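You operate a simulated robot arm through the tools that you are given. There is no shell and no other tool. Be economical: measure what you need, move in short steps, check, and stop when the job is done.

The job below is to be done with a simulated robot arm. You get a single attempt, and the scene is never put back.

TASK
Drain the bath, refill it to the yellow mark and shut its lid.
Fine: both levers shut at the end.

It is judged by the outcome, as a careful person would: the job done as asked, and still so three seconds after it is handed in. It fails if anything else is knocked over, pushed out of place, dropped, spilled or broken. Lids that push on must go on centred and level and be pressed home; caps that screw on are set level and turned clockwise until they are tight.

THE ROBOT
A 6-joint arm with a four-finger gripper on a trunk, on a base that drives. Base frame: it is fixed to the floor where the robot stands at the start and does not move with it; the origin is under the middle of the robot, x ahead of it, y to its left, z up; the surface under the hand at the start is at about z = 0.92. Readings come in m, degrees, newtons and seconds.
Its first joint turns from -166.0 to 166.0 degrees. Places, roughly: bath lid [0.9, -0.3, 1.2]; drain lever [0.6, -0.2, 1]; fill lever [0.6, -0.3, 1]; washing bath [0.7, -0.3, 1]. Payload 3.67 kg.
Tool frame: the origin (TCP) lies between the finger pads and is the grasp point; the fingertips stand 0.028 m ahead of it; z points along the fingers, y is the line along which they close. Largest opening 0.112 m; the body of the gripper starts 0.073 m behind the TCP.
Orientation is told as [roll, pitch, yaw] about the base's x, y, z axes, in that order, counted from this pose: with the fingers straight down and closing along the base's y, the tool's x points along the base's -x, its y along +y and its z along -z.

THE INTERFACE
- The arm moves only by the tool drive_tool. Its argument "rows" is one flat list of numbers, 7 for each row, row after row: the shift along the tool's x, y, z in m, then the turn, a rotation vector about the tool's x, y, z in degrees, then the closure, from 0 (fully open) to 1 (shut). In form: [tx, ty, tz, rx, ry, rz, fingers, tx, ty, tz, rx, ry, rz, fingers, ...]. A call has 1 to 20 rows; each row shifts and turns the commanded pose from where the row before left it, along the tool's axes as they then stand. Rows are played at 5 a second. More than 0.05 m and 8.6 degrees between two rows, or a gripper value outside its range, and nothing of the call is played. A pose out of reach is approached as far as the arm can. The call stops where the force on the tool passes 90 N (or 10 N more than at its start, if that is more) or the arm is blocked; 0.2 s more then pass. Each finger halts on what it meets, pressing with about 32 N; the grip force reading is that of the motor and also rises with nothing between the fingers. The clock runs only during rows and for 0.2 s after the last one: add rows that do not move to give the fingers time. The reply holds the time, the measured pose of the TCP, the force on the tool along the base axes, the opening and the grip force, in the units named above and with some noise, with the torque about the TCP (base axes, N m) and any sound that the robot's microphone picked up, and new pictures: "pictures" is both (left out), scene, wrist or none.
- Cameras (640 x 400 px; columns grow to the right, rows downward): "scene" is now at [0.0868, 0.154, 1.3482]; the picture's right is [-0.68, -0.73, 0.00], its down [-0.29, 0.27, -0.92] and it looks along [0.67, -0.62, -0.40] (base axes); focal length 263 px, centre (320, 200). "wrist" rides on the gripper at [0.06, -0.018, -0.104] in the tool frame; the picture's right is [0.29, 0.96, 0.00], its down [-0.80, 0.24, -0.55] and it looks along [-0.53, 0.16, 0.83] (tool axes); focal length 234 px, centre (320, 200). There is no depth. A picture from a camera that has moved, and an enlarged one, comes with that camera's place and axes in the base frame and with its lens.
- drive_base(legs): drives the robot by 1 to 6 legs, each [ahead, left, turn to the left] in m, m and degrees, along the robot's own axes; the way and the turn of a leg run together, so that a leg with both is an arc; at most 1.5 m and 180 degrees a leg. The arm and the cameras ride along, it lands a little off, and it stops where it bumps. It gives what a move gives, and a new picture of the scene camera.
- aim_head(pan, tilt): turns the head with the scene camera to pan (to the left, within 143 degrees either way) and tilt (down, from -29 to 69), counted from straight ahead of the robot. It gives what a move gives, and a new picture of the scene camera.
- enlarge(camera, box): a new picture of the part [left, top, right, bottom] of that camera's present view, enlarged. It takes no simulated time.
- finish_job(): hands the job in; it is judged then, once.

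Go step by step. Nothing tells you exact positions but the pictures and the camera data: compare them with the known pose of the tool, close in by small moves and look again before you grip or let go. The budget is 120 turns and 260 pictures, counting those below and the enlarged ones. Unless the task says otherwise, let go and move clear before handing in, and close with one line.

The tools are called after ">>>" as name(argument=value, ...) on one line, values as JSON. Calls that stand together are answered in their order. drive_tool: Moves the arm, as the interface text tells. Its arguments: {"type":"object","properties":{"rows":{"type":"array","items":{"type":"number"}},"pictures":{"type":"string","enum":["both","scene","wrist","none"]}},"required":["rows"]} The other tools are called the same way: drive_base (legs) drives the base; aim_head (pan, tilt) turns the head that bears the scene camera; enlarge (camera, box) takes an enlarged picture of a part of a camera's view; finish_job () hands the job in.

At the start:

```text
t: 0.0
eef_pos: [0.5781, -0.2373, 1.0006]
tcp_rot: [0.0, 0.1, 0.0]
wrist_force: [0.1, -0.5, 0.8]
torque: [-0.02, 0.04, 0.0]
grip_width: 0.1121
gripper_force: 0.1
robot x, y, heading: [-0.0021, 0.0012, -0.2]
head pan, tilt: [-42.9, 23.3]
```

scene: 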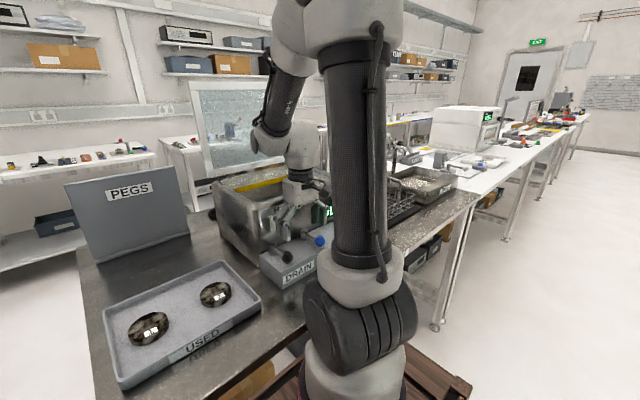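
wrist: 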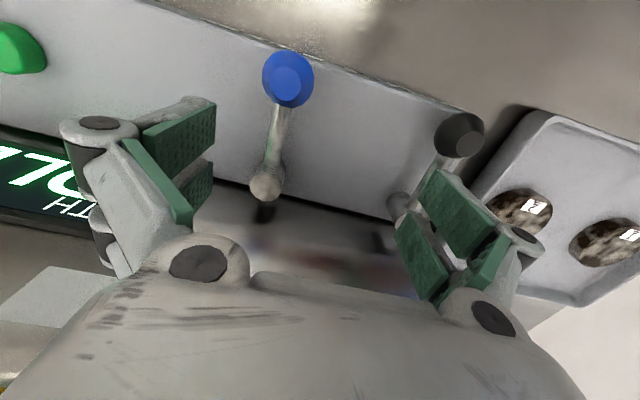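

I see the bath with a control block with drain (black) and fill (blue) levers. I'll take closer looks before moving.

>>> enlarge(camera="scene", box=[180, 80, 440, 300])

>>> enlarge(camera="wrist", box=[0, 0, 640, 300])

```text
1.82 times, centred on (310, 190) of scene
camera zoom: at [0.0868, 0.154, 1.3482], right [-0.68, -0.73, 0.0], down [-0.29, 0.27, -0.92], along [0.67, -0.62, -0.4], focal length 478 px, centre (338, 218)
```

zoom: 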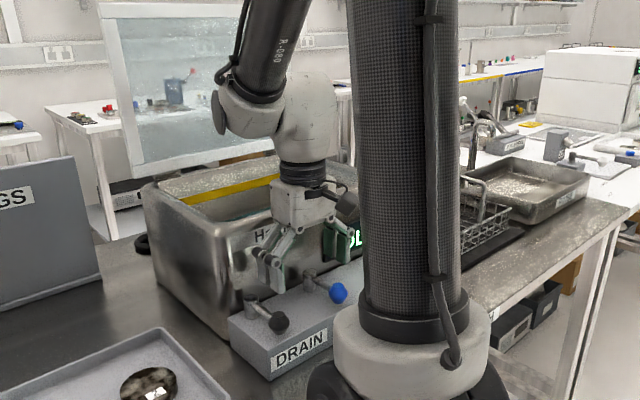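

```text
1.00 times, centred on (320, 150) of wrist (not enlarged: the box is as wide or as high as the picture)
camera zoom: at [0.5173, -0.2544, 1.1044], right [-0.29, 0.96, 0.0], down [0.8, 0.24, 0.55], along [0.53, 0.16, -0.83], focal length 234 px, centre (320, 250)
```

zoom: 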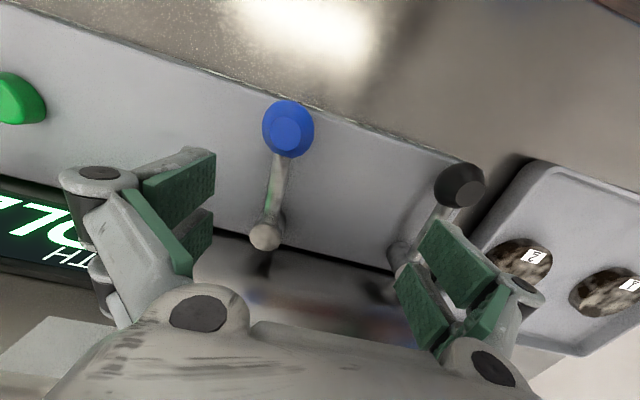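

Raise the tool to get a clearer overview.

>>> drive_tool(rows=[0, 0, -0.04, 0, 0, 0, 0, 0, 0, -0.05, 0, 0, 0, 0, 0, 0, -0.05, 0, 0, 0, 0, 0, 0, -0.05, 0, 0, 0, 0, 0.03, 0, -0.04, 0, 0, 0, 0, 0.04, 0, 0, 0, 0, 0, 0, 0, 0, 0, 0, 0, 0, 0])

```text
t: 1.6
eef_pos: [0.5081, -0.2383, 1.2285]
tcp_rot: [0.0, 0.2, 0.0]
wrist_force: [0.0, 0.4, -0.4]
torque: [0.04, 0.01, -0.02]
grip_width: 0.112
gripper_force: 0.1
robot x, y, heading: [0.0019, -0.0029, -0.1]
head pan, tilt: [-42.9, 23.3]
camera scene: at [0.0869, 0.1539, 1.3482], right [-0.68, -0.73, 0.0], down [-0.29, 0.27, -0.92], along [0.67, -0.62, -0.4], focal length 263 px, centre (320, 200)
camera wrist: at [0.4475, -0.2548, 1.3333], right [-0.29, 0.96, 0.0], down [0.8, 0.24, 0.55], along [0.53, 0.16, -0.83], focal length 234 px, centre (320, 200)
```

scene: 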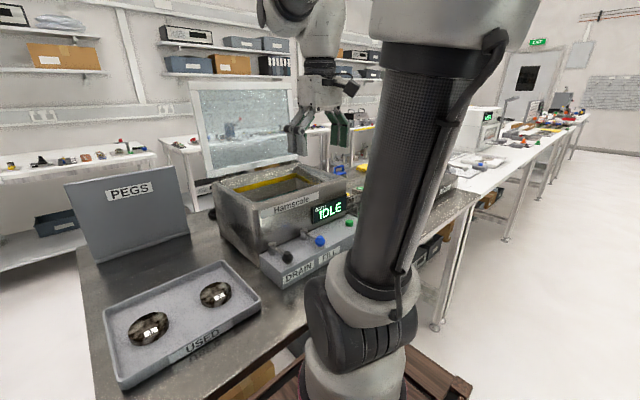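
wrist: 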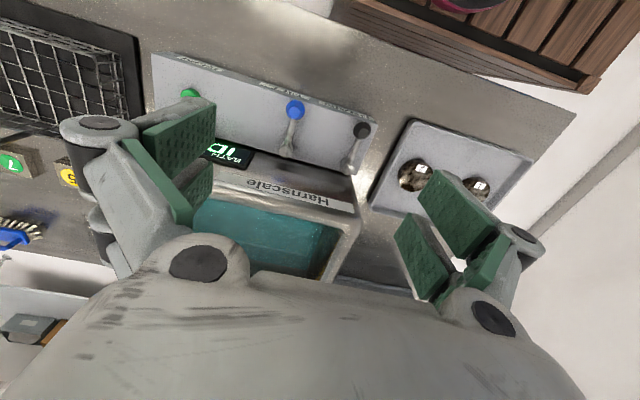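

>>> enlarge(camera="scene", box=[200, 150, 380, 290])

>>> enlarge(camera="wrist", box=[140, 40, 400, 220])

```text
2.86 times, centred on (290, 220) of scene
camera zoom: at [0.0869, 0.1539, 1.3482], right [-0.68, -0.73, 0.0], down [-0.29, 0.27, -0.92], along [0.67, -0.62, -0.4], focal length 751 px, centre (406, 143)
```

zoom: 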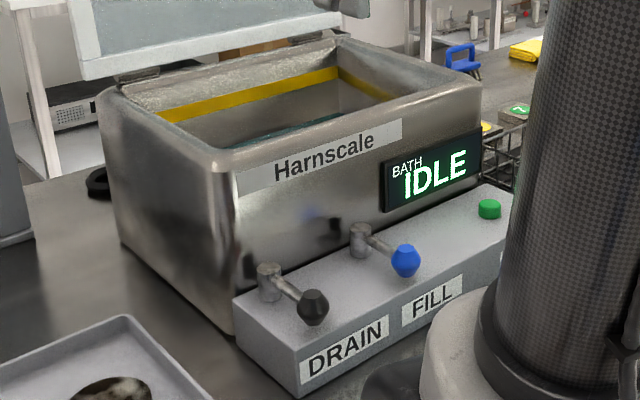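

```text
2.22 times, centred on (270, 130) of wrist
camera zoom: at [0.4475, -0.2548, 1.3333], right [-0.29, 0.96, 0.0], down [0.8, 0.24, 0.55], along [0.53, 0.16, -0.83], focal length 520 px, centre (431, 356)
```

zoom: 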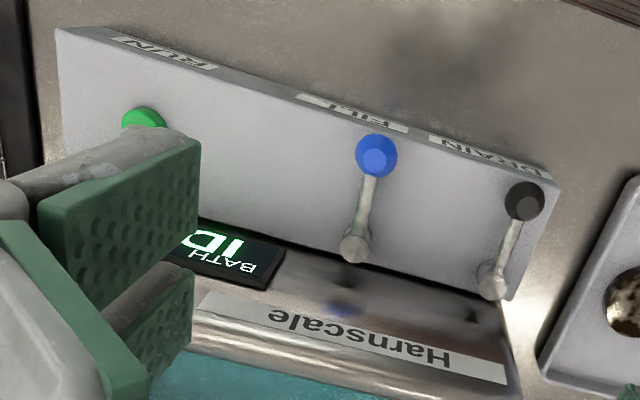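

Blue (fill) knob is at about (0.54,-0.267,0.953), drain knob at (0.54,-0.155,0.953), with pivots near x=0.608. They look like horizontal swing levers. I'll fork the fingers around the drain knob.

>>> drive_tool(rows=[-0.016, 0.042, 0, 0, 0, 0, 0.3, -0.016, 0.041, 0, 0, 0, 0, 0.55, 0, 0, 0.05, 0, 0, 0, 0.55, 0, 0, 0.05, 0, 0, 0, 0.55, 0, 0, 0.05, 0, 0, 0, 0.55, 0, 0, 0.05, 0, 0, 0, 0.55, 0, 0, 0, 0, 0, 0, 0.55])

```text
t: 3.2
eef_pos: [0.54, -0.1566, 1.0288]
tcp_rot: [0.0, 0.0, 0.1]
wrist_force: [0.3, 0.3, -0.7]
torque: [0.01, 0.01, 0.0]
grip_width: 0.0503
gripper_force: 0.0
robot x, y, heading: [-0.005, 0.0009, -0.0]
head pan, tilt: [-42.9, 23.3]
camera scene: at [0.0867, 0.154, 1.3482], right [-0.68, -0.73, 0.0], down [-0.29, 0.27, -0.92], along [0.67, -0.62, -0.4], focal length 263 px, centre (320, 200)
camera wrist: at [0.4789, -0.1721, 1.1336], right [-0.29, 0.96, 0.0], down [0.8, 0.24, 0.55], along [0.53, 0.16, -0.83], focal length 234 px, centre (320, 200)
```

scene: 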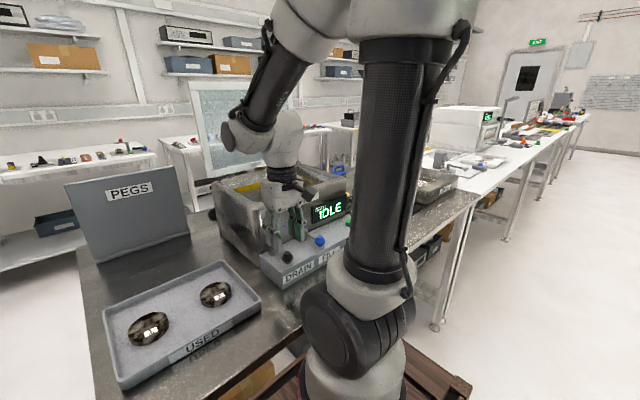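
wrist: 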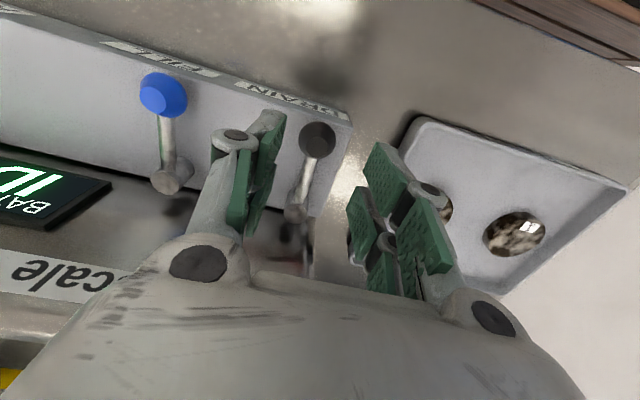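

Aligned around the drain knob; descending.

>>> drive_tool(rows=[0, 0, 0.035, 0, 0, 0, 0.55, 0, 0, 0.03, 0, 0, 0, 0.55, 0, 0, 0, 0, 0, 0, 0.55])

```text
t: 4.0
eef_pos: [0.5399, -0.1545, 0.9642]
tcp_rot: [0.0, 0.0, -0.1]
wrist_force: [0.5, -0.8, 0.5]
torque: [-0.03, 0.04, 0.02]
grip_width: 0.0501
gripper_force: 0.1
robot x, y, heading: [-0.0005, -0.0011, 0.2]
head pan, tilt: [-42.9, 23.3]
camera scene: at [0.0868, 0.154, 1.3482], right [-0.68, -0.73, 0.0], down [-0.29, 0.27, -0.92], along [0.67, -0.62, -0.4], focal length 263 px, centre (320, 200)
camera wrist: at [0.4793, -0.1713, 1.0695], right [-0.29, 0.96, 0.0], down [0.8, 0.24, 0.55], along [0.53, 0.16, -0.83], focal length 234 px, centre (320, 200)
```

scene: 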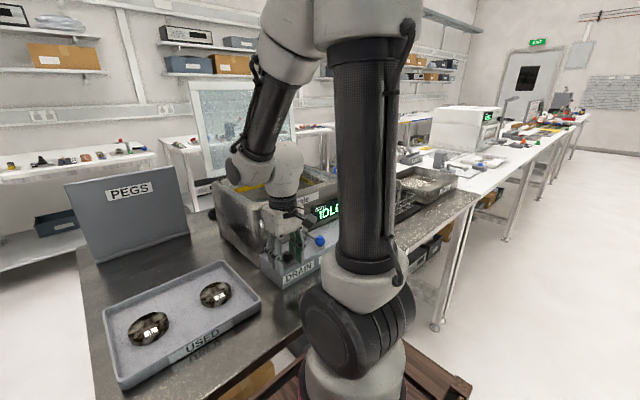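
wrist: 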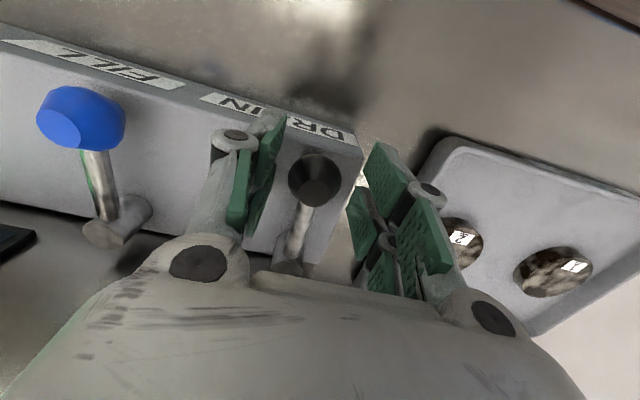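

>>> drive_tool(rows=[0, -0.01, 0, 0, 0, 0, 0.55, 0, -0.008, 0, 0, 0, 0, 0.55, 0, -0.006, 0, 0, 0, 0, 0.55, 0, -0.006, 0, 0, 0, 0, 0.55])

```text
t: 5.0
eef_pos: [0.5403, -0.1836, 0.964]
tcp_rot: [-0.1, 0.1, -0.1]
wrist_force: [-0.5, 1.7, -0.5]
torque: [-0.01, 0.0, -0.02]
grip_width: 0.0508
gripper_force: 0.2
robot x, y, heading: [0.001, -0.0026, 0.0]
head pan, tilt: [-42.9, 23.3]
camera scene: at [0.0868, 0.154, 1.3482], right [-0.68, -0.73, 0.0], down [-0.29, 0.27, -0.92], along [0.67, -0.62, -0.4], focal length 263 px, centre (320, 200)
camera wrist: at [0.4791, -0.2014, 1.0695], right [-0.29, 0.96, 0.0], down [0.8, 0.24, 0.55], along [0.53, 0.16, -0.83], focal length 234 px, centre (320, 200)
```

scene: 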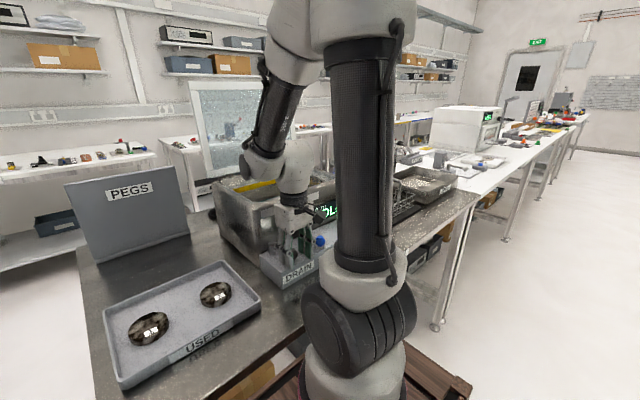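
wrist: 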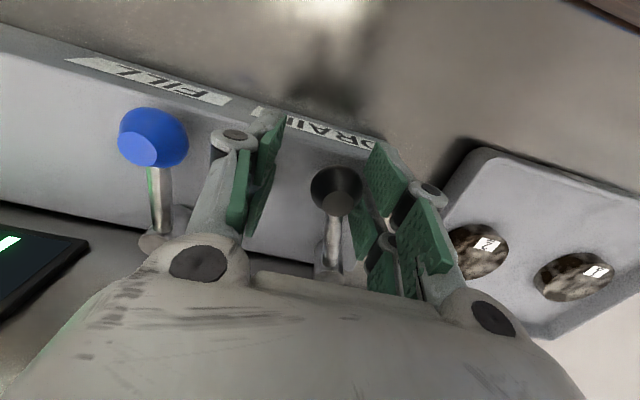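

The lever swings freely toward -y. Narrowing the fork and continuing the arc to ~45°, watching the bath.

>>> drive_tool(rows=[0, 0.004, 0, 0, 0, 0, 0.62, 0, 0.004, 0, 0, 0, 0, 0.7, -0.003, -0.01, 0, 0, 0, 0, 0.7, -0.006, -0.01, 0, 0, 0, 0, 0.7, -0.009, -0.012, 0, 0, 0, 0, 0.7, 0, 0, 0, 0, 0, 0, 0.7])

>>> enlarge(camera="scene", box=[200, 150, 380, 290])

```text
t: 6.4
eef_pos: [0.5527, -0.2046, 0.9646]
tcp_rot: [0.1, 0.5, 0.1]
wrist_force: [-43.7, 39.9, 4.3]
torque: [0.61, -0.06, 2.71]
grip_width: 0.0395
gripper_force: 44.9
robot x, y, heading: [-0.0038, 0.0025, -0.2]
head pan, tilt: [-42.9, 23.3]
camera scene: at [0.0845, 0.156, 1.3481], right [-0.68, -0.73, 0.0], down [-0.29, 0.27, -0.92], along [0.67, -0.63, -0.39], focal length 263 px, centre (320, 200)
camera wrist: at [0.4937, -0.2227, 1.0698], right [-0.29, 0.96, 0.0], down [0.8, 0.24, 0.55], along [0.52, 0.16, -0.84], focal length 234 px, centre (320, 200)
```

scene: 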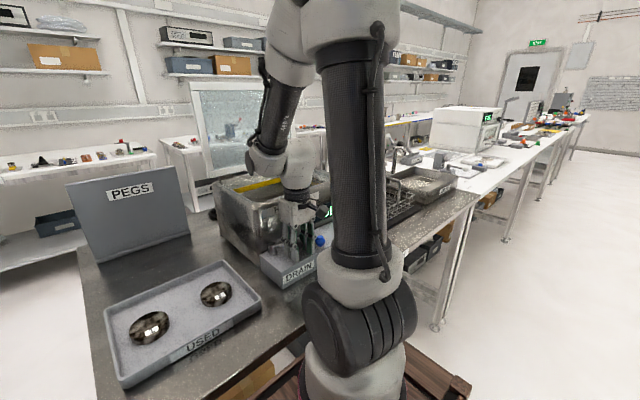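
wrist: 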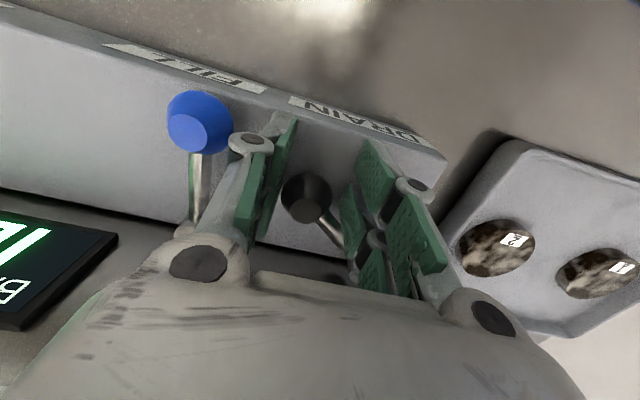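

```text
2.86 times, centred on (290, 220) of scene
camera zoom: at [0.0845, 0.156, 1.3481], right [-0.68, -0.73, 0.0], down [-0.29, 0.27, -0.92], along [0.67, -0.63, -0.39], focal length 751 px, centre (406, 143)
```

zoom: 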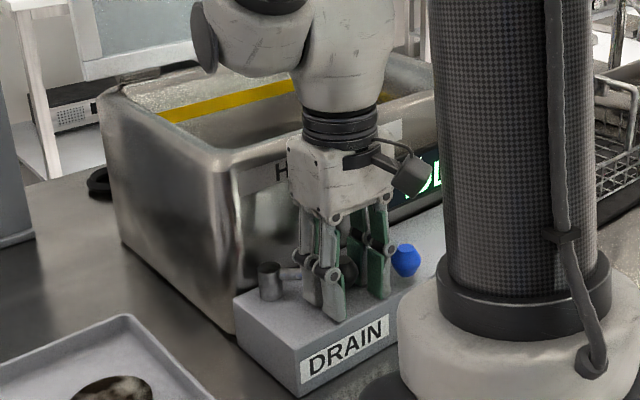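

The fingers wedged against the lever; opening slightly to relieve it and checking for flow.

>>> drive_tool(rows=[0, 0, 0, 0, 0, 0, 0.6, 0, 0, 0, 0, 0, 0, 0.52, 0, 0, 0, 0, 0, 0, 0.52])

>>> enlarge(camera="scene", box=[200, 150, 380, 290])

```text
t: 7.2
eef_pos: [0.5577, -0.2077, 0.9657]
tcp_rot: [0.0, 0.0, 0.0]
wrist_force: [-25.8, 6.8, -3.2]
torque: [-0.03, 0.28, 0.94]
grip_width: 0.0572
gripper_force: 2.8
robot x, y, heading: [0.0016, -0.0004, 0.0]
head pan, tilt: [-42.9, 23.3]
camera scene: at [0.0861, 0.1541, 1.3482], right [-0.68, -0.73, 0.0], down [-0.29, 0.27, -0.92], along [0.67, -0.62, -0.4], focal length 263 px, centre (320, 200)
camera wrist: at [0.497, -0.2252, 1.0701], right [-0.29, 0.96, 0.0], down [0.8, 0.24, 0.55], along [0.53, 0.16, -0.83], focal length 234 px, centre (320, 200)
```

scene: 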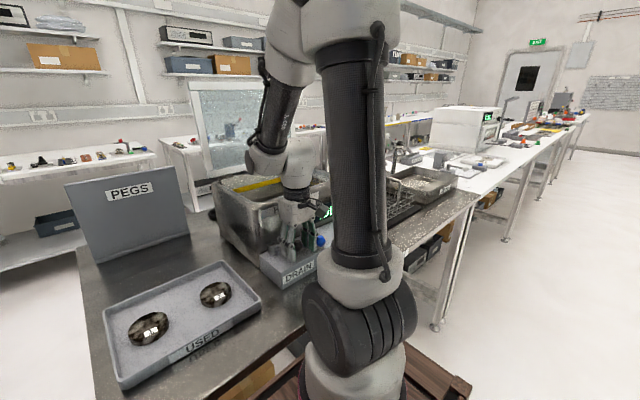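
wrist: 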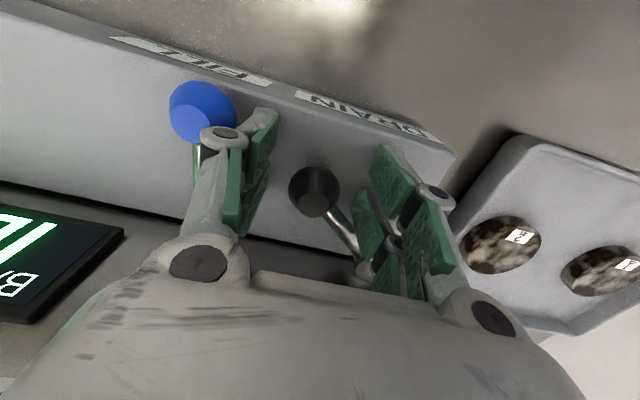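

```text
2.86 times, centred on (290, 220) of scene
camera zoom: at [0.0861, 0.1541, 1.3482], right [-0.68, -0.73, 0.0], down [-0.29, 0.27, -0.92], along [0.67, -0.62, -0.4], focal length 751 px, centre (406, 143)
```

zoom: 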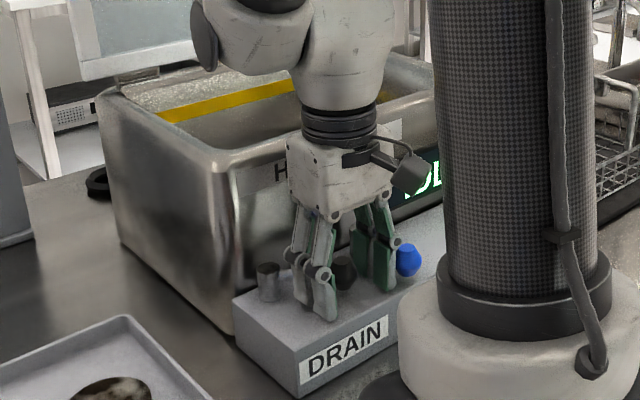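

Back off and lift to check the lever and water.

>>> drive_tool(rows=[0.008, 0.003, 0, 0, 0, 0, 0.55, 0, 0, -0.04, 0, 0, 0, 0.55, 0, 0, -0.05, 0, 0, 0, 0.55, 0.02, 0, -0.05, 0, 0, 0, 0.55, 0.03, 0, -0.05, 0, 0, 0, 0.55, 0, 0, -0.05, 0, 0, 0, 0.55, 0, 0, 0, 0, 0, 0, 0.55])

>>> enlarge(camera="scene", box=[200, 150, 380, 290])

```text
refused: row 4 steps farther than a row can; nothing moved
```

```text
2.86 times, centred on (290, 220) of scene
camera zoom: at [0.0861, 0.1541, 1.3482], right [-0.68, -0.73, 0.0], down [-0.29, 0.27, -0.92], along [0.67, -0.62, -0.4], focal length 751 px, centre (406, 143)
```

zoom: 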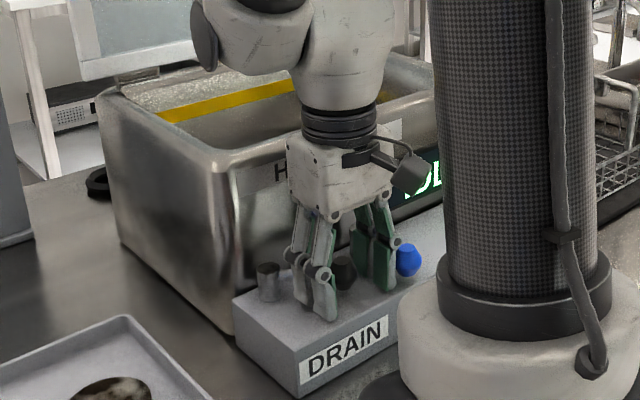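

Retrying with legal steps.

>>> drive_tool(rows=[0.008, 0.003, 0, 0, 0, 0, 0.55, 0, 0, -0.04, 0, 0, 0, 0.55, 0, 0, -0.05, 0, 0, 0, 0.55, 0.02, 0, -0.04, 0, 0, 0, 0.55, 0.03, 0, -0.04, 0, 0, 0, 0.55, 0, 0, -0.05, 0, 0, 0, 0.55, 0, 0, 0, 0, 0, 0, 0.55])

>>> enlarge(camera="scene", box=[200, 150, 380, 290])

```text
t: 8.8
eef_pos: [0.5, -0.2051, 1.1846]
tcp_rot: [0.0, 0.0, 0.0]
wrist_force: [-0.2, -0.6, -0.3]
torque: [0.03, 0.03, 0.01]
grip_width: 0.0504
gripper_force: 0.1
robot x, y, heading: [0.0009, -0.0014, 0.0]
head pan, tilt: [-42.9, 23.3]
camera scene: at [0.0868, 0.154, 1.3482], right [-0.68, -0.73, 0.0], down [-0.29, 0.27, -0.92], along [0.67, -0.62, -0.4], focal length 263 px, centre (320, 200)
camera wrist: at [0.4396, -0.2225, 1.2895], right [-0.29, 0.96, 0.0], down [0.8, 0.24, 0.55], along [0.53, 0.16, -0.83], focal length 234 px, centre (320, 200)
```

scene: 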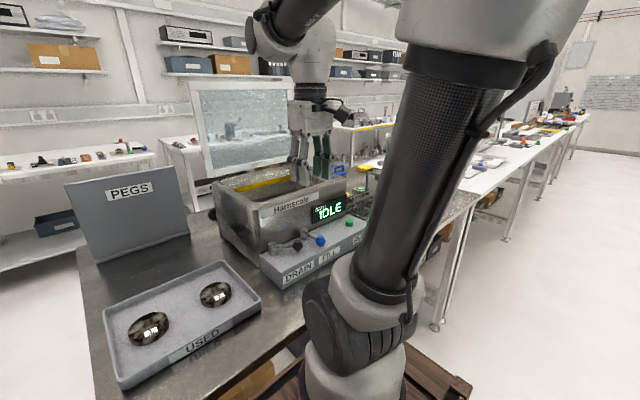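
wrist: 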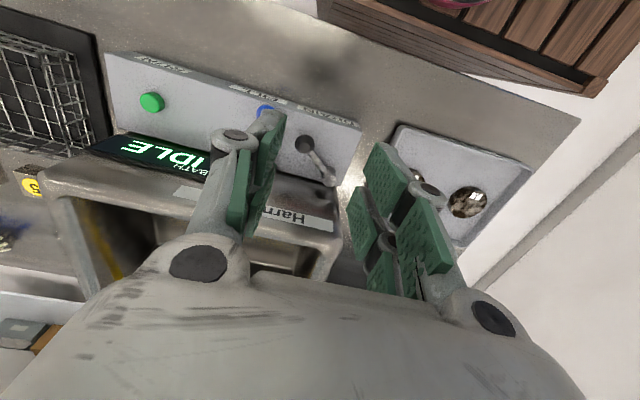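

```text
2.86 times, centred on (290, 220) of scene
camera zoom: at [0.0868, 0.154, 1.3482], right [-0.68, -0.73, 0.0], down [-0.29, 0.27, -0.92], along [0.67, -0.62, -0.4], focal length 751 px, centre (406, 143)
```

zoom: 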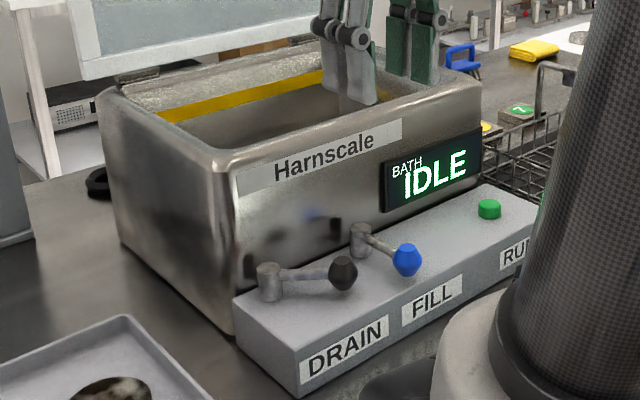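

Water drained visibly. Looking into the bath from above.

>>> drive_tool(rows=[-0.05, -0.02, 0, 0, 0, 0, 0.55, -0.05, -0.02, 0, 0, 0, 0, 0.55, -0.02, 0, -0.03, 0, 0, 0, 0.3, 0, 0, -0.03, 0, 0, 0, 0, 0, 0, 0, 0, 0, 0, 0])

```text
refused: row 1 steps farther than a row can; nothing moved
```

>>> drive_tool(rows=[-0.04, -0.02, 0, 0, 0, 0, 0.55, -0.04, -0.02, 0, 0, 0, 0, 0.55, -0.03, 0, -0.03, 0, 0, 0, 0.3, 0, 0, -0.03, 0, 0, 0, 0, 0, 0, 0, 0, 0, 0, 0])

>>> enlarge(camera="scene", box=[200, 150, 380, 290])

```text
t: 10.0
eef_pos: [0.6108, -0.2455, 1.2432]
tcp_rot: [0.0, 0.0, 0.1]
wrist_force: [0.1, -1.0, -0.1]
torque: [-0.03, -0.04, 0.01]
grip_width: 0.1124
gripper_force: 0.0
robot x, y, heading: [-0.0006, 0.0022, -0.0]
head pan, tilt: [-42.9, 23.3]
camera scene: at [0.0868, 0.154, 1.3482], right [-0.68, -0.73, 0.0], down [-0.29, 0.27, -0.92], along [0.67, -0.62, -0.4], focal length 263 px, centre (320, 200)
camera wrist: at [0.5497, -0.2623, 1.3484], right [-0.29, 0.96, 0.0], down [0.8, 0.24, 0.55], along [0.53, 0.16, -0.83], focal length 234 px, centre (320, 200)
```

scene: 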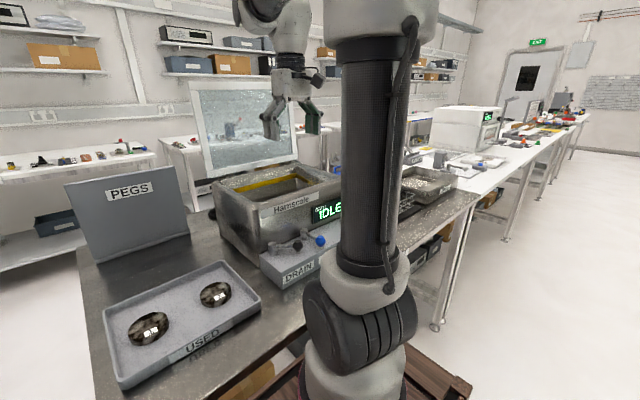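
wrist: 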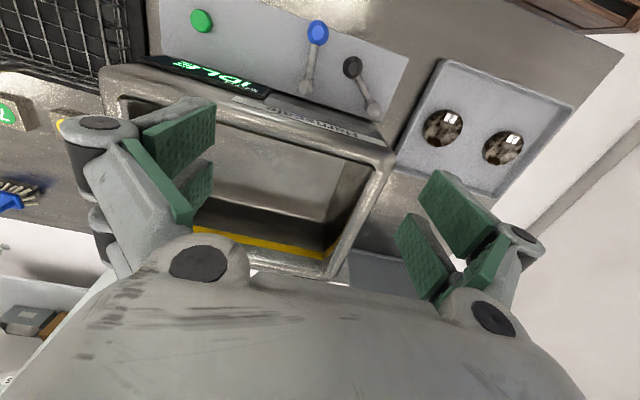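

```text
2.86 times, centred on (290, 220) of scene
camera zoom: at [0.0868, 0.154, 1.3482], right [-0.68, -0.73, 0.0], down [-0.29, 0.27, -0.92], along [0.67, -0.62, -0.4], focal length 751 px, centre (406, 143)
```

zoom: 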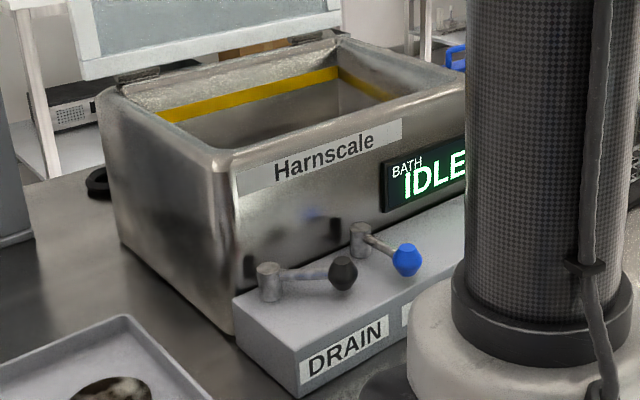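

>>> enlarge(camera="wrist", box=[190, 80, 410, 290])

```text
1.90 times, centred on (300, 185) of wrist
camera zoom: at [0.5497, -0.2623, 1.3484], right [-0.29, 0.96, 0.0], down [0.8, 0.24, 0.55], along [0.53, 0.16, -0.83], focal length 446 px, centre (358, 229)
```

zoom: 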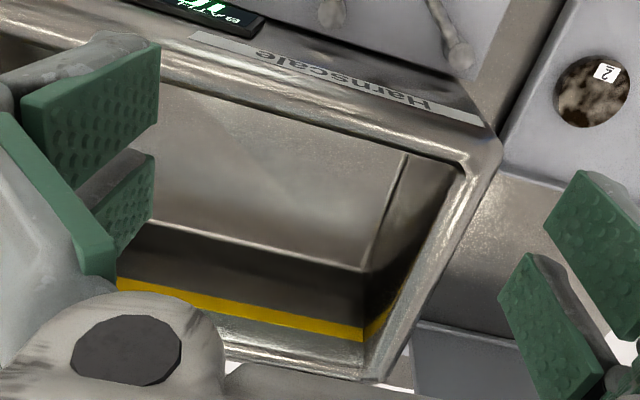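

Bath is empty. Now shutting the drain: fork around the drain knob (about (0.566,-0.209)) and swing back.

>>> drive_tool(rows=[0.028, 0.02, 0, 0, 0, 0, 0.3, 0.027, 0.0185, 0, 0, 0, 0, 0.55, 0, 0, 0.05, 0, 0, 0, 0.55, 0, 0, 0.05, 0, 0, 0, 0.55, 0, 0, 0.05, 0, 0, 0, 0.55, 0, 0, 0.05, 0, 0, 0, 0.55, 0, 0, 0.013, 0, 0, 0, 0.55, 0, 0, 0, 0, 0, 0, 0.55])

```text
t: 11.8
eef_pos: [0.5543, -0.2057, 1.0315]
tcp_rot: [0.0, 0.1, 0.1]
wrist_force: [0.5, 0.7, 0.4]
torque: [0.0, 0.02, -0.04]
grip_width: 0.0503
gripper_force: 0.1
robot x, y, heading: [-0.003, 0.001, -0.4]
head pan, tilt: [-42.9, 23.3]
camera scene: at [0.0867, 0.154, 1.3482], right [-0.68, -0.73, 0.0], down [-0.29, 0.27, -0.92], along [0.67, -0.62, -0.4], focal length 263 px, centre (320, 200)
camera wrist: at [0.4943, -0.2232, 1.136], right [-0.29, 0.96, 0.0], down [0.8, 0.24, 0.55], along [0.53, 0.16, -0.83], focal length 234 px, centre (320, 200)
```

scene: 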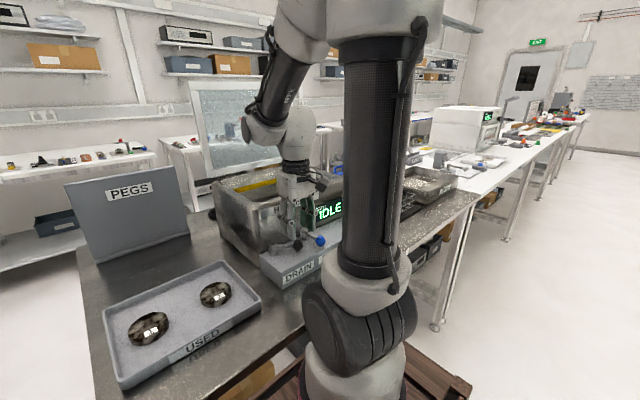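
wrist: 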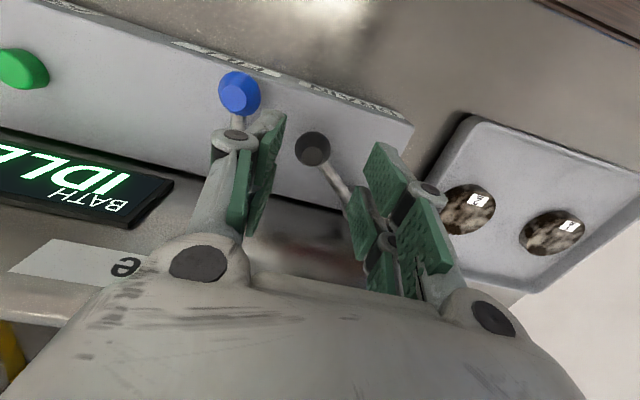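

>>> drive_tool(rows=[0, 0, 0.035, 0, 0, 0, 0.55, 0, 0, 0.033, 0, 0, 0, 0.55, 0.002, 0.012, 0, 0, 0, 0, 0.55, 0.004, 0.013, 0, 0, 0, 0, 0.55, 0.004, 0.013, 0, 0, 0, 0, 0.55, 0.004, 0.013, 0, 0, 0, 0, 0.55, 0, 0.01, 0, 0, 0, 0, 0.55, 0, 0, 0, 0, 0, 0, 0.55])

```text
t: 13.6
eef_pos: [0.5407, -0.1457, 0.9642]
tcp_rot: [0.1, 0.0, 0.1]
wrist_force: [-0.3, -5.0, -2.2]
torque: [0.06, -0.05, -0.01]
grip_width: 0.0527
gripper_force: 2.0
robot x, y, heading: [-0.0022, 0.0026, 0.4]
head pan, tilt: [-42.9, 23.3]
camera scene: at [0.0869, 0.1538, 1.3482], right [-0.68, -0.73, 0.0], down [-0.29, 0.27, -0.92], along [0.67, -0.62, -0.4], focal length 263 px, centre (320, 200)
camera wrist: at [0.4805, -0.163, 1.0685], right [-0.29, 0.96, 0.0], down [0.8, 0.24, 0.55], along [0.53, 0.16, -0.83], focal length 234 px, centre (320, 200)
```

scene: 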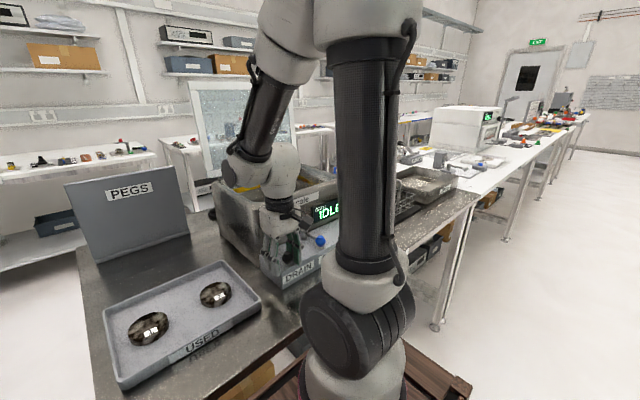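
wrist: 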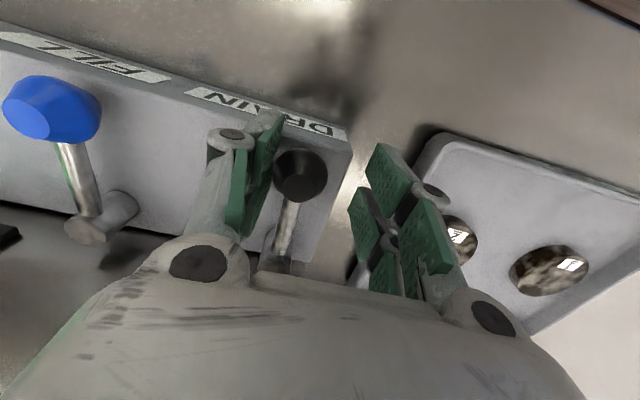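

>>> drive_tool(rows=[0, 0.004, 0, 0, 0, 0, 0.55, 0, 0, 0, 0, 0, 0, 0.55], pictures="wrist")

```text
t: 14.2
eef_pos: [0.5414, -0.1433, 0.9643]
tcp_rot: [0.0, 0.1, -0.1]
wrist_force: [-0.7, -16.2, -7.1]
torque: [0.14, -0.02, 0.06]
grip_width: 0.0579
gripper_force: 6.8
robot x, y, heading: [-0.0005, 0.0019, -0.1]
head pan, tilt: [-42.9, 23.3]
camera wrist: at [0.4804, -0.1598, 1.0684], right [-0.29, 0.96, 0.0], down [0.8, 0.24, 0.55], along [0.53, 0.16, -0.83], focal length 234 px, centre (320, 200)
```

wrist: 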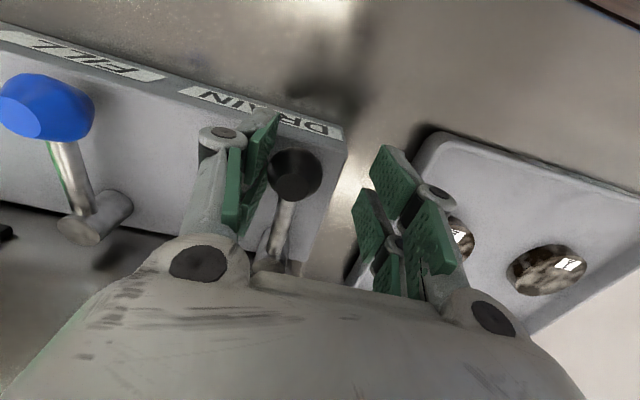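

Drain hit its shut stop. Moving to the fill lever with the same fork.

>>> drive_tool(rows=[0, -0.012, 0, 0, 0, 0, 0.55, 0, 0, -0.04, 0, 0, 0, 0.55, 0, 0, -0.03, 0, 0, 0, 0.55, 0, -0.04, 0, 0, 0, 0, 0.55, 0, -0.04, 0, 0, 0, 0, 0.55, 0, -0.034, 0, 0, 0, 0, 0.55, 0, 0, 0, 0, 0, 0, 0.55])

>>> enlarge(camera="scene", box=[200, 150, 380, 290])

```text
t: 15.8
eef_pos: [0.5399, -0.2683, 1.0341]
tcp_rot: [0.0, -0.1, 0.0]
wrist_force: [0.2, 0.1, -0.2]
torque: [0.03, 0.0, -0.02]
grip_width: 0.0508
gripper_force: 0.1
robot x, y, heading: [-0.0007, -0.0001, -0.2]
head pan, tilt: [-42.9, 23.3]
camera scene: at [0.0868, 0.154, 1.3482], right [-0.68, -0.73, 0.0], down [-0.29, 0.27, -0.92], along [0.67, -0.62, -0.4], focal length 263 px, centre (320, 200)
camera wrist: at [0.4803, -0.285, 1.1384], right [-0.29, 0.96, 0.0], down [0.8, 0.24, 0.55], along [0.53, 0.16, -0.83], focal length 234 px, centre (320, 200)
```

scene: 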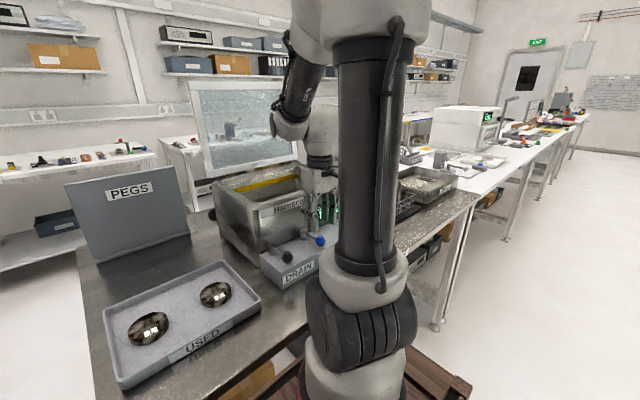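
wrist: 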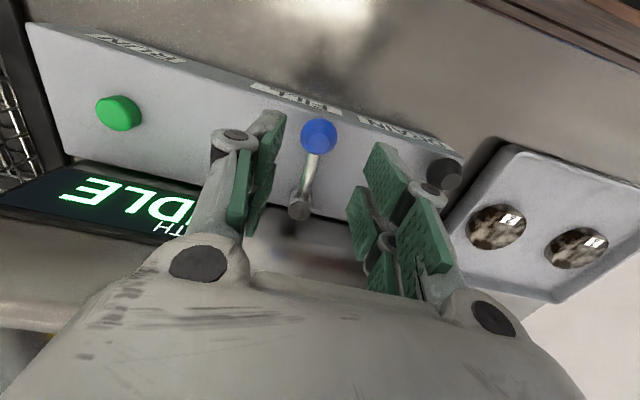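

```text
2.86 times, centred on (290, 220) of scene
camera zoom: at [0.0868, 0.154, 1.3482], right [-0.68, -0.73, 0.0], down [-0.29, 0.27, -0.92], along [0.67, -0.62, -0.4], focal length 751 px, centre (406, 143)
```

zoom: 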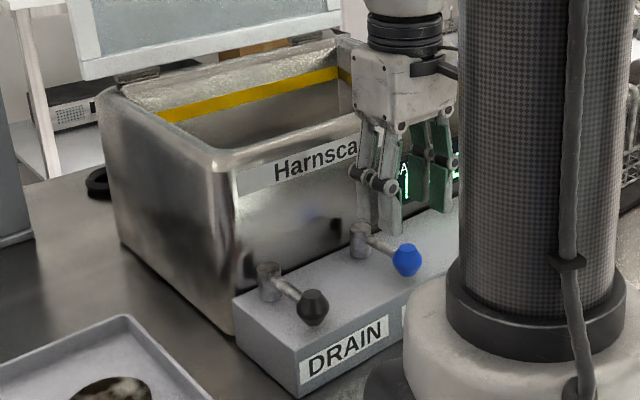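

Good view of the interior. Descending and opening fill about 30°.

>>> drive_tool(rows=[0, 0, 0.035, 0, 0, 0, 0.55, 0, 0, 0.035, 0, 0, 0, 0.55, 0, -0.012, 0, 0, 0, 0, 0.55, 0, -0.012, 0, 0, 0, 0, 0.55, -0.003, -0.012, 0, 0, 0, 0, 0.55, -0.003, -0.01, 0, 0, 0, 0, 0.55])

>>> enlarge(camera="scene", box=[200, 150, 380, 290])

```text
t: 17.2
eef_pos: [0.5472, -0.3138, 0.9633]
tcp_rot: [0.0, 0.0, 0.0]
wrist_force: [0.1, 0.1, 1.4]
torque: [0.0, 0.01, 0.0]
grip_width: 0.0504
gripper_force: 0.1
robot x, y, heading: [0.0007, 0.0017, -0.2]
head pan, tilt: [-42.9, 23.3]
camera scene: at [0.0868, 0.154, 1.3482], right [-0.68, -0.73, 0.0], down [-0.29, 0.27, -0.92], along [0.67, -0.62, -0.4], focal length 263 px, centre (320, 200)
camera wrist: at [0.4865, -0.3311, 1.0683], right [-0.29, 0.96, 0.0], down [0.8, 0.24, 0.55], along [0.53, 0.16, -0.83], focal length 234 px, centre (320, 200)
```

scene: 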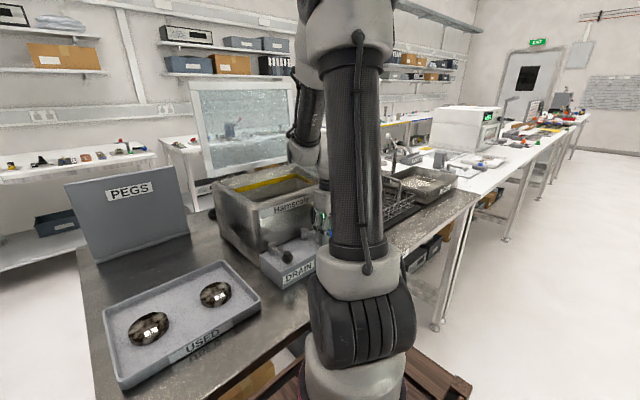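
wrist: 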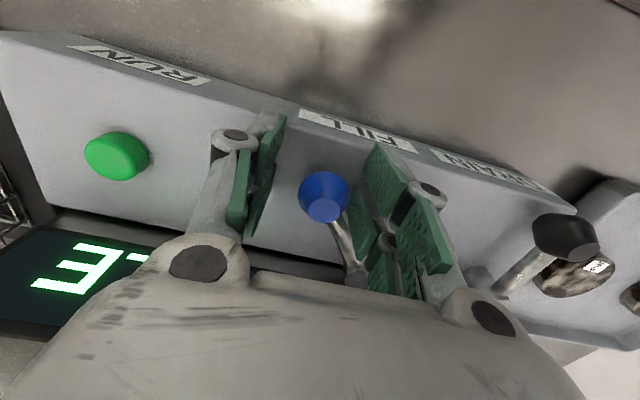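

```text
2.86 times, centred on (290, 220) of scene
camera zoom: at [0.0868, 0.154, 1.3482], right [-0.68, -0.73, 0.0], down [-0.29, 0.27, -0.92], along [0.67, -0.62, -0.4], focal length 751 px, centre (406, 143)
```

zoom: 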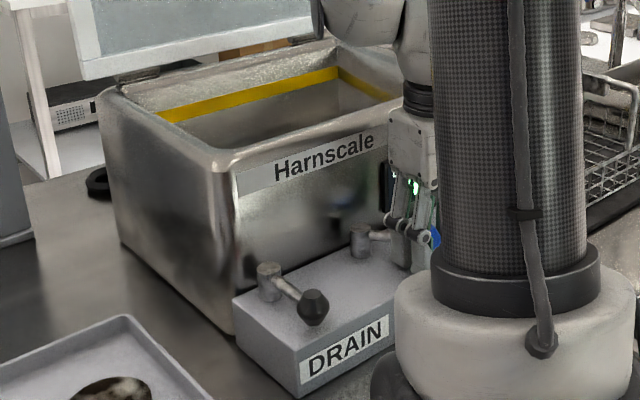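

Fill lever is partly open. Waiting briefly to see the level.

>>> drive_tool(rows=[0, 0, 0, 0, 0, 0, 0.55, 0, 0, 0, 0, 0, 0, 0.55], pictures="none")

>>> enlarge(camera="scene", box=[200, 150, 380, 290])

```text
t: 17.8
eef_pos: [0.5468, -0.3146, 0.9644]
tcp_rot: [0.1, 0.0, 0.0]
wrist_force: [-0.5, 0.9, 0.3]
torque: [-0.02, -0.02, -0.02]
grip_width: 0.0503
gripper_force: 0.1
robot x, y, heading: [-0.0016, -0.0026, -0.1]
head pan, tilt: [-42.9, 23.3]
```

```text
2.86 times, centred on (290, 220) of scene
camera zoom: at [0.0868, 0.1539, 1.3482], right [-0.68, -0.73, 0.0], down [-0.29, 0.27, -0.92], along [0.67, -0.62, -0.4], focal length 751 px, centre (406, 143)
```

zoom: 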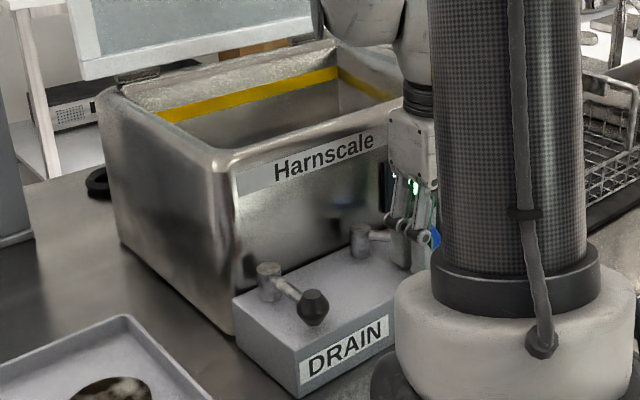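

>>> drive_tool(rows=[0, 0, 0, 0, 0, 0, 0.55, 0, 0, 0, 0, 0, 0, 0.55, 0, 0, 0, 0, 0, 0, 0.55, 0, 0, 0, 0, 0, 0, 0.55], pictures="none")

>>> enlarge(camera="scene", box=[200, 150, 380, 290])

```text
t: 18.8
eef_pos: [0.5473, -0.3149, 0.9637]
tcp_rot: [0.0, -0.1, 0.1]
wrist_force: [-0.3, -0.6, 0.4]
torque: [-0.01, 0.04, -0.03]
grip_width: 0.0504
gripper_force: 0.0
robot x, y, heading: [-0.001, 0.0022, -0.2]
head pan, tilt: [-42.9, 23.3]
```

```text
2.86 times, centred on (290, 220) of scene
camera zoom: at [0.0868, 0.1539, 1.3482], right [-0.68, -0.73, 0.0], down [-0.29, 0.27, -0.92], along [0.67, -0.62, -0.4], focal length 751 px, centre (406, 143)
```

zoom: 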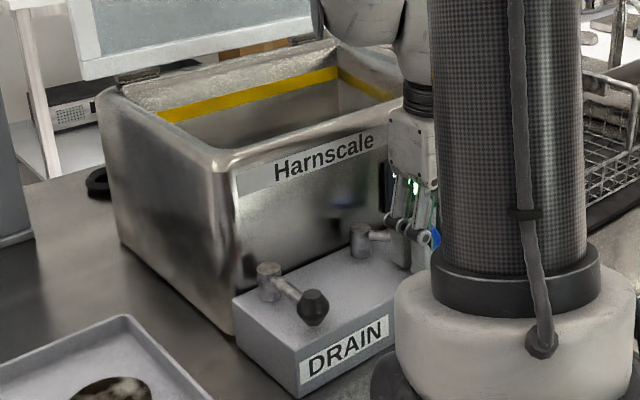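

>>> drive_tool(rows=[0, 0, 0, 0, 0, 0, 0.55, 0, 0, 0, 0, 0, 0, 0.55, 0, 0, 0, 0, 0, 0, 0.55, 0, 0, 0, 0, 0, 0, 0.55, 0, 0, 0, 0, 0, 0, 0.55, 0, 0, 0, 0, 0, 0, 0.55, 0, 0, 0, 0, 0, 0, 0.55, 0, 0, 0, 0, 0, 0, 0.55], pictures="none")

>>> enlarge(camera="scene", box=[220, 160, 330, 230])

```text
t: 20.6
eef_pos: [0.5459, -0.3144, 0.9638]
tcp_rot: [0.1, 0.0, 0.0]
wrist_force: [0.4, -0.7, -0.2]
torque: [0.01, -0.03, 0.01]
grip_width: 0.0505
gripper_force: 0.1
robot x, y, heading: [-0.0003, 0.0014, -0.0]
head pan, tilt: [-42.9, 23.3]
```

```text
5.71 times, centred on (275, 195) of scene
camera zoom: at [0.0868, 0.1539, 1.3482], right [-0.68, -0.73, 0.0], down [-0.29, 0.27, -0.92], along [0.67, -0.62, -0.4], focal length 1502 px, centre (577, 229)
```

zoom: 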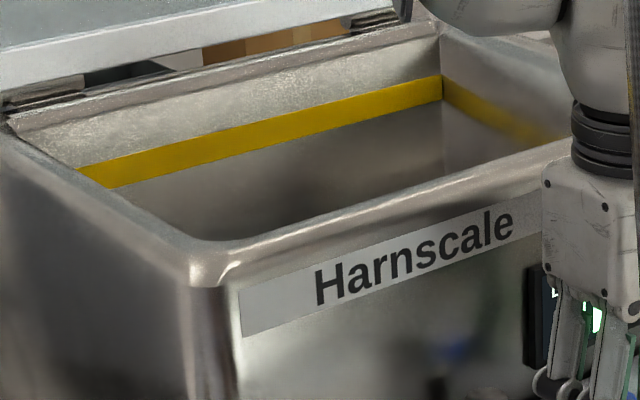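

No rise visible yet; opening a little more to about 50°.

>>> drive_tool(rows=[-0.002, -0.006, 0, 0, 0, 0, 0.55, -0.004, -0.005, 0, 0, 0, 0, 0.55, 0, 0, 0, 0, 0, 0, 0.55], pictures="wrist")

>>> enlarge(camera="scene", box=[220, 160, 330, 230])

```text
t: 21.4
eef_pos: [0.5519, -0.3254, 0.9631]
tcp_rot: [0.1, 0.1, -0.1]
wrist_force: [-20.3, 7.3, -2.0]
torque: [0.0, 0.2, 0.7]
grip_width: 0.0539
gripper_force: 3.3
robot x, y, heading: [-0.0005, -0.001, -0.1]
head pan, tilt: [-42.9, 23.3]
camera wrist: at [0.491, -0.3415, 1.0683], right [-0.29, 0.96, 0.0], down [0.8, 0.24, 0.55], along [0.53, 0.16, -0.83], focal length 234 px, centre (320, 200)
```

wrist: 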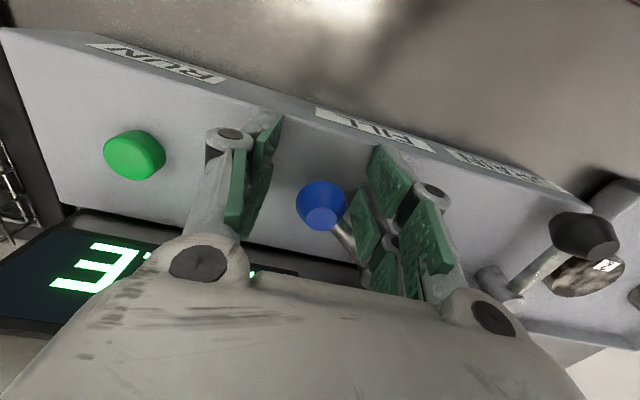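

```text
5.71 times, centred on (275, 195) of scene
camera zoom: at [0.0859, 0.1543, 1.3482], right [-0.68, -0.73, 0.0], down [-0.29, 0.27, -0.92], along [0.67, -0.62, -0.4], focal length 1502 px, centre (577, 229)
```

zoom: 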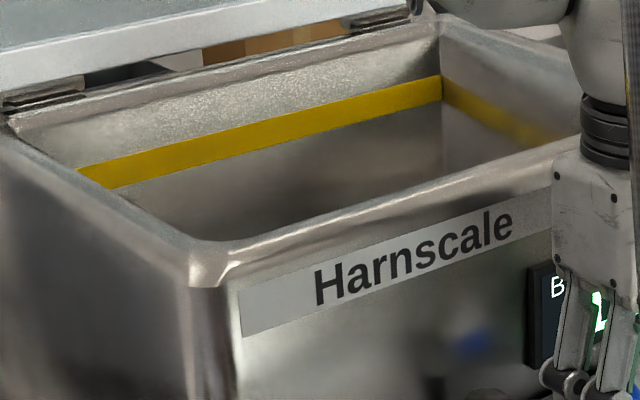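

Lever meets a stop around here. Backing off slightly and waiting.

>>> drive_tool(rows=[0.007, 0.0, 0, 0, 0, 0, 0.55, 0, 0, 0, 0, 0, 0, 0.55, 0, 0, 0, 0, 0, 0, 0.55, 0, 0, 0, 0, 0, 0, 0.55], pictures="none")

>>> enlarge(camera="scene", box=[220, 160, 330, 230])

```text
t: 22.4
eef_pos: [0.5468, -0.3254, 0.9627]
tcp_rot: [-0.1, 0.0, 0.1]
wrist_force: [-0.8, -1.0, -0.4]
torque: [-0.03, -0.04, 0.02]
grip_width: 0.0503
gripper_force: 0.1
robot x, y, heading: [0.001, -0.0013, 0.2]
head pan, tilt: [-42.9, 23.3]
```

```text
5.71 times, centred on (275, 195) of scene
camera zoom: at [0.0869, 0.1539, 1.3482], right [-0.68, -0.73, 0.0], down [-0.29, 0.27, -0.92], along [0.67, -0.62, -0.4], focal length 1502 px, centre (577, 229)
```

zoom: 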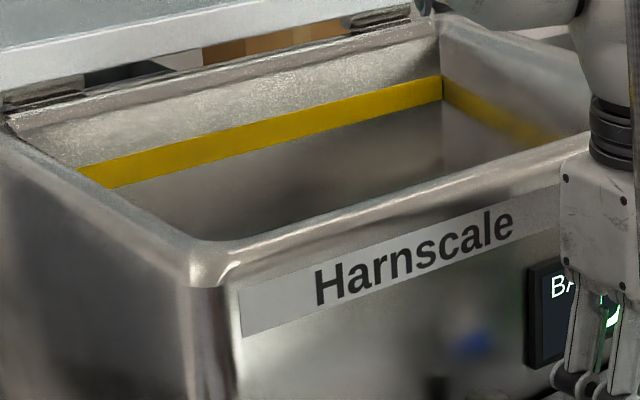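

>>> drive_tool(rows=[0, 0, 0, 0, 0, 0, 0.55, 0, 0, 0, 0, 0, 0, 0.55, 0, 0, 0, 0, 0, 0, 0.55, 0, 0, 0, 0, 0, 0, 0.55, 0, 0, 0, 0, 0, 0, 0.55, 0, 0, 0, 0, 0, 0, 0.55, 0, 0, 0, 0, 0, 0, 0.55, 0, 0, 0, 0, 0, 0, 0.55], pictures="none")

>>> enlarge(camera="scene", box=[220, 160, 330, 230])

```text
t: 24.2
eef_pos: [0.546, -0.3239, 0.9646]
tcp_rot: [0.0, 0.1, 0.0]
wrist_force: [0.3, 0.3, 0.1]
torque: [-0.01, 0.0, 0.0]
grip_width: 0.0503
gripper_force: 0.2
robot x, y, heading: [-0.0054, -0.0017, 0.1]
head pan, tilt: [-42.9, 23.3]
```

```text
5.71 times, centred on (275, 195) of scene
camera zoom: at [0.0868, 0.1539, 1.3482], right [-0.68, -0.73, 0.0], down [-0.29, 0.27, -0.92], along [0.67, -0.62, -0.4], focal length 1502 px, centre (577, 229)
```

zoom: 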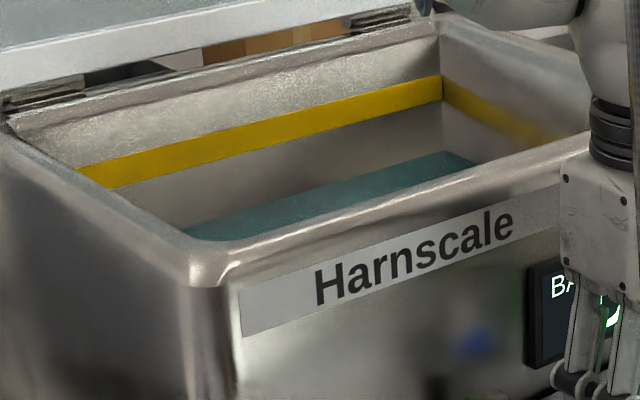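

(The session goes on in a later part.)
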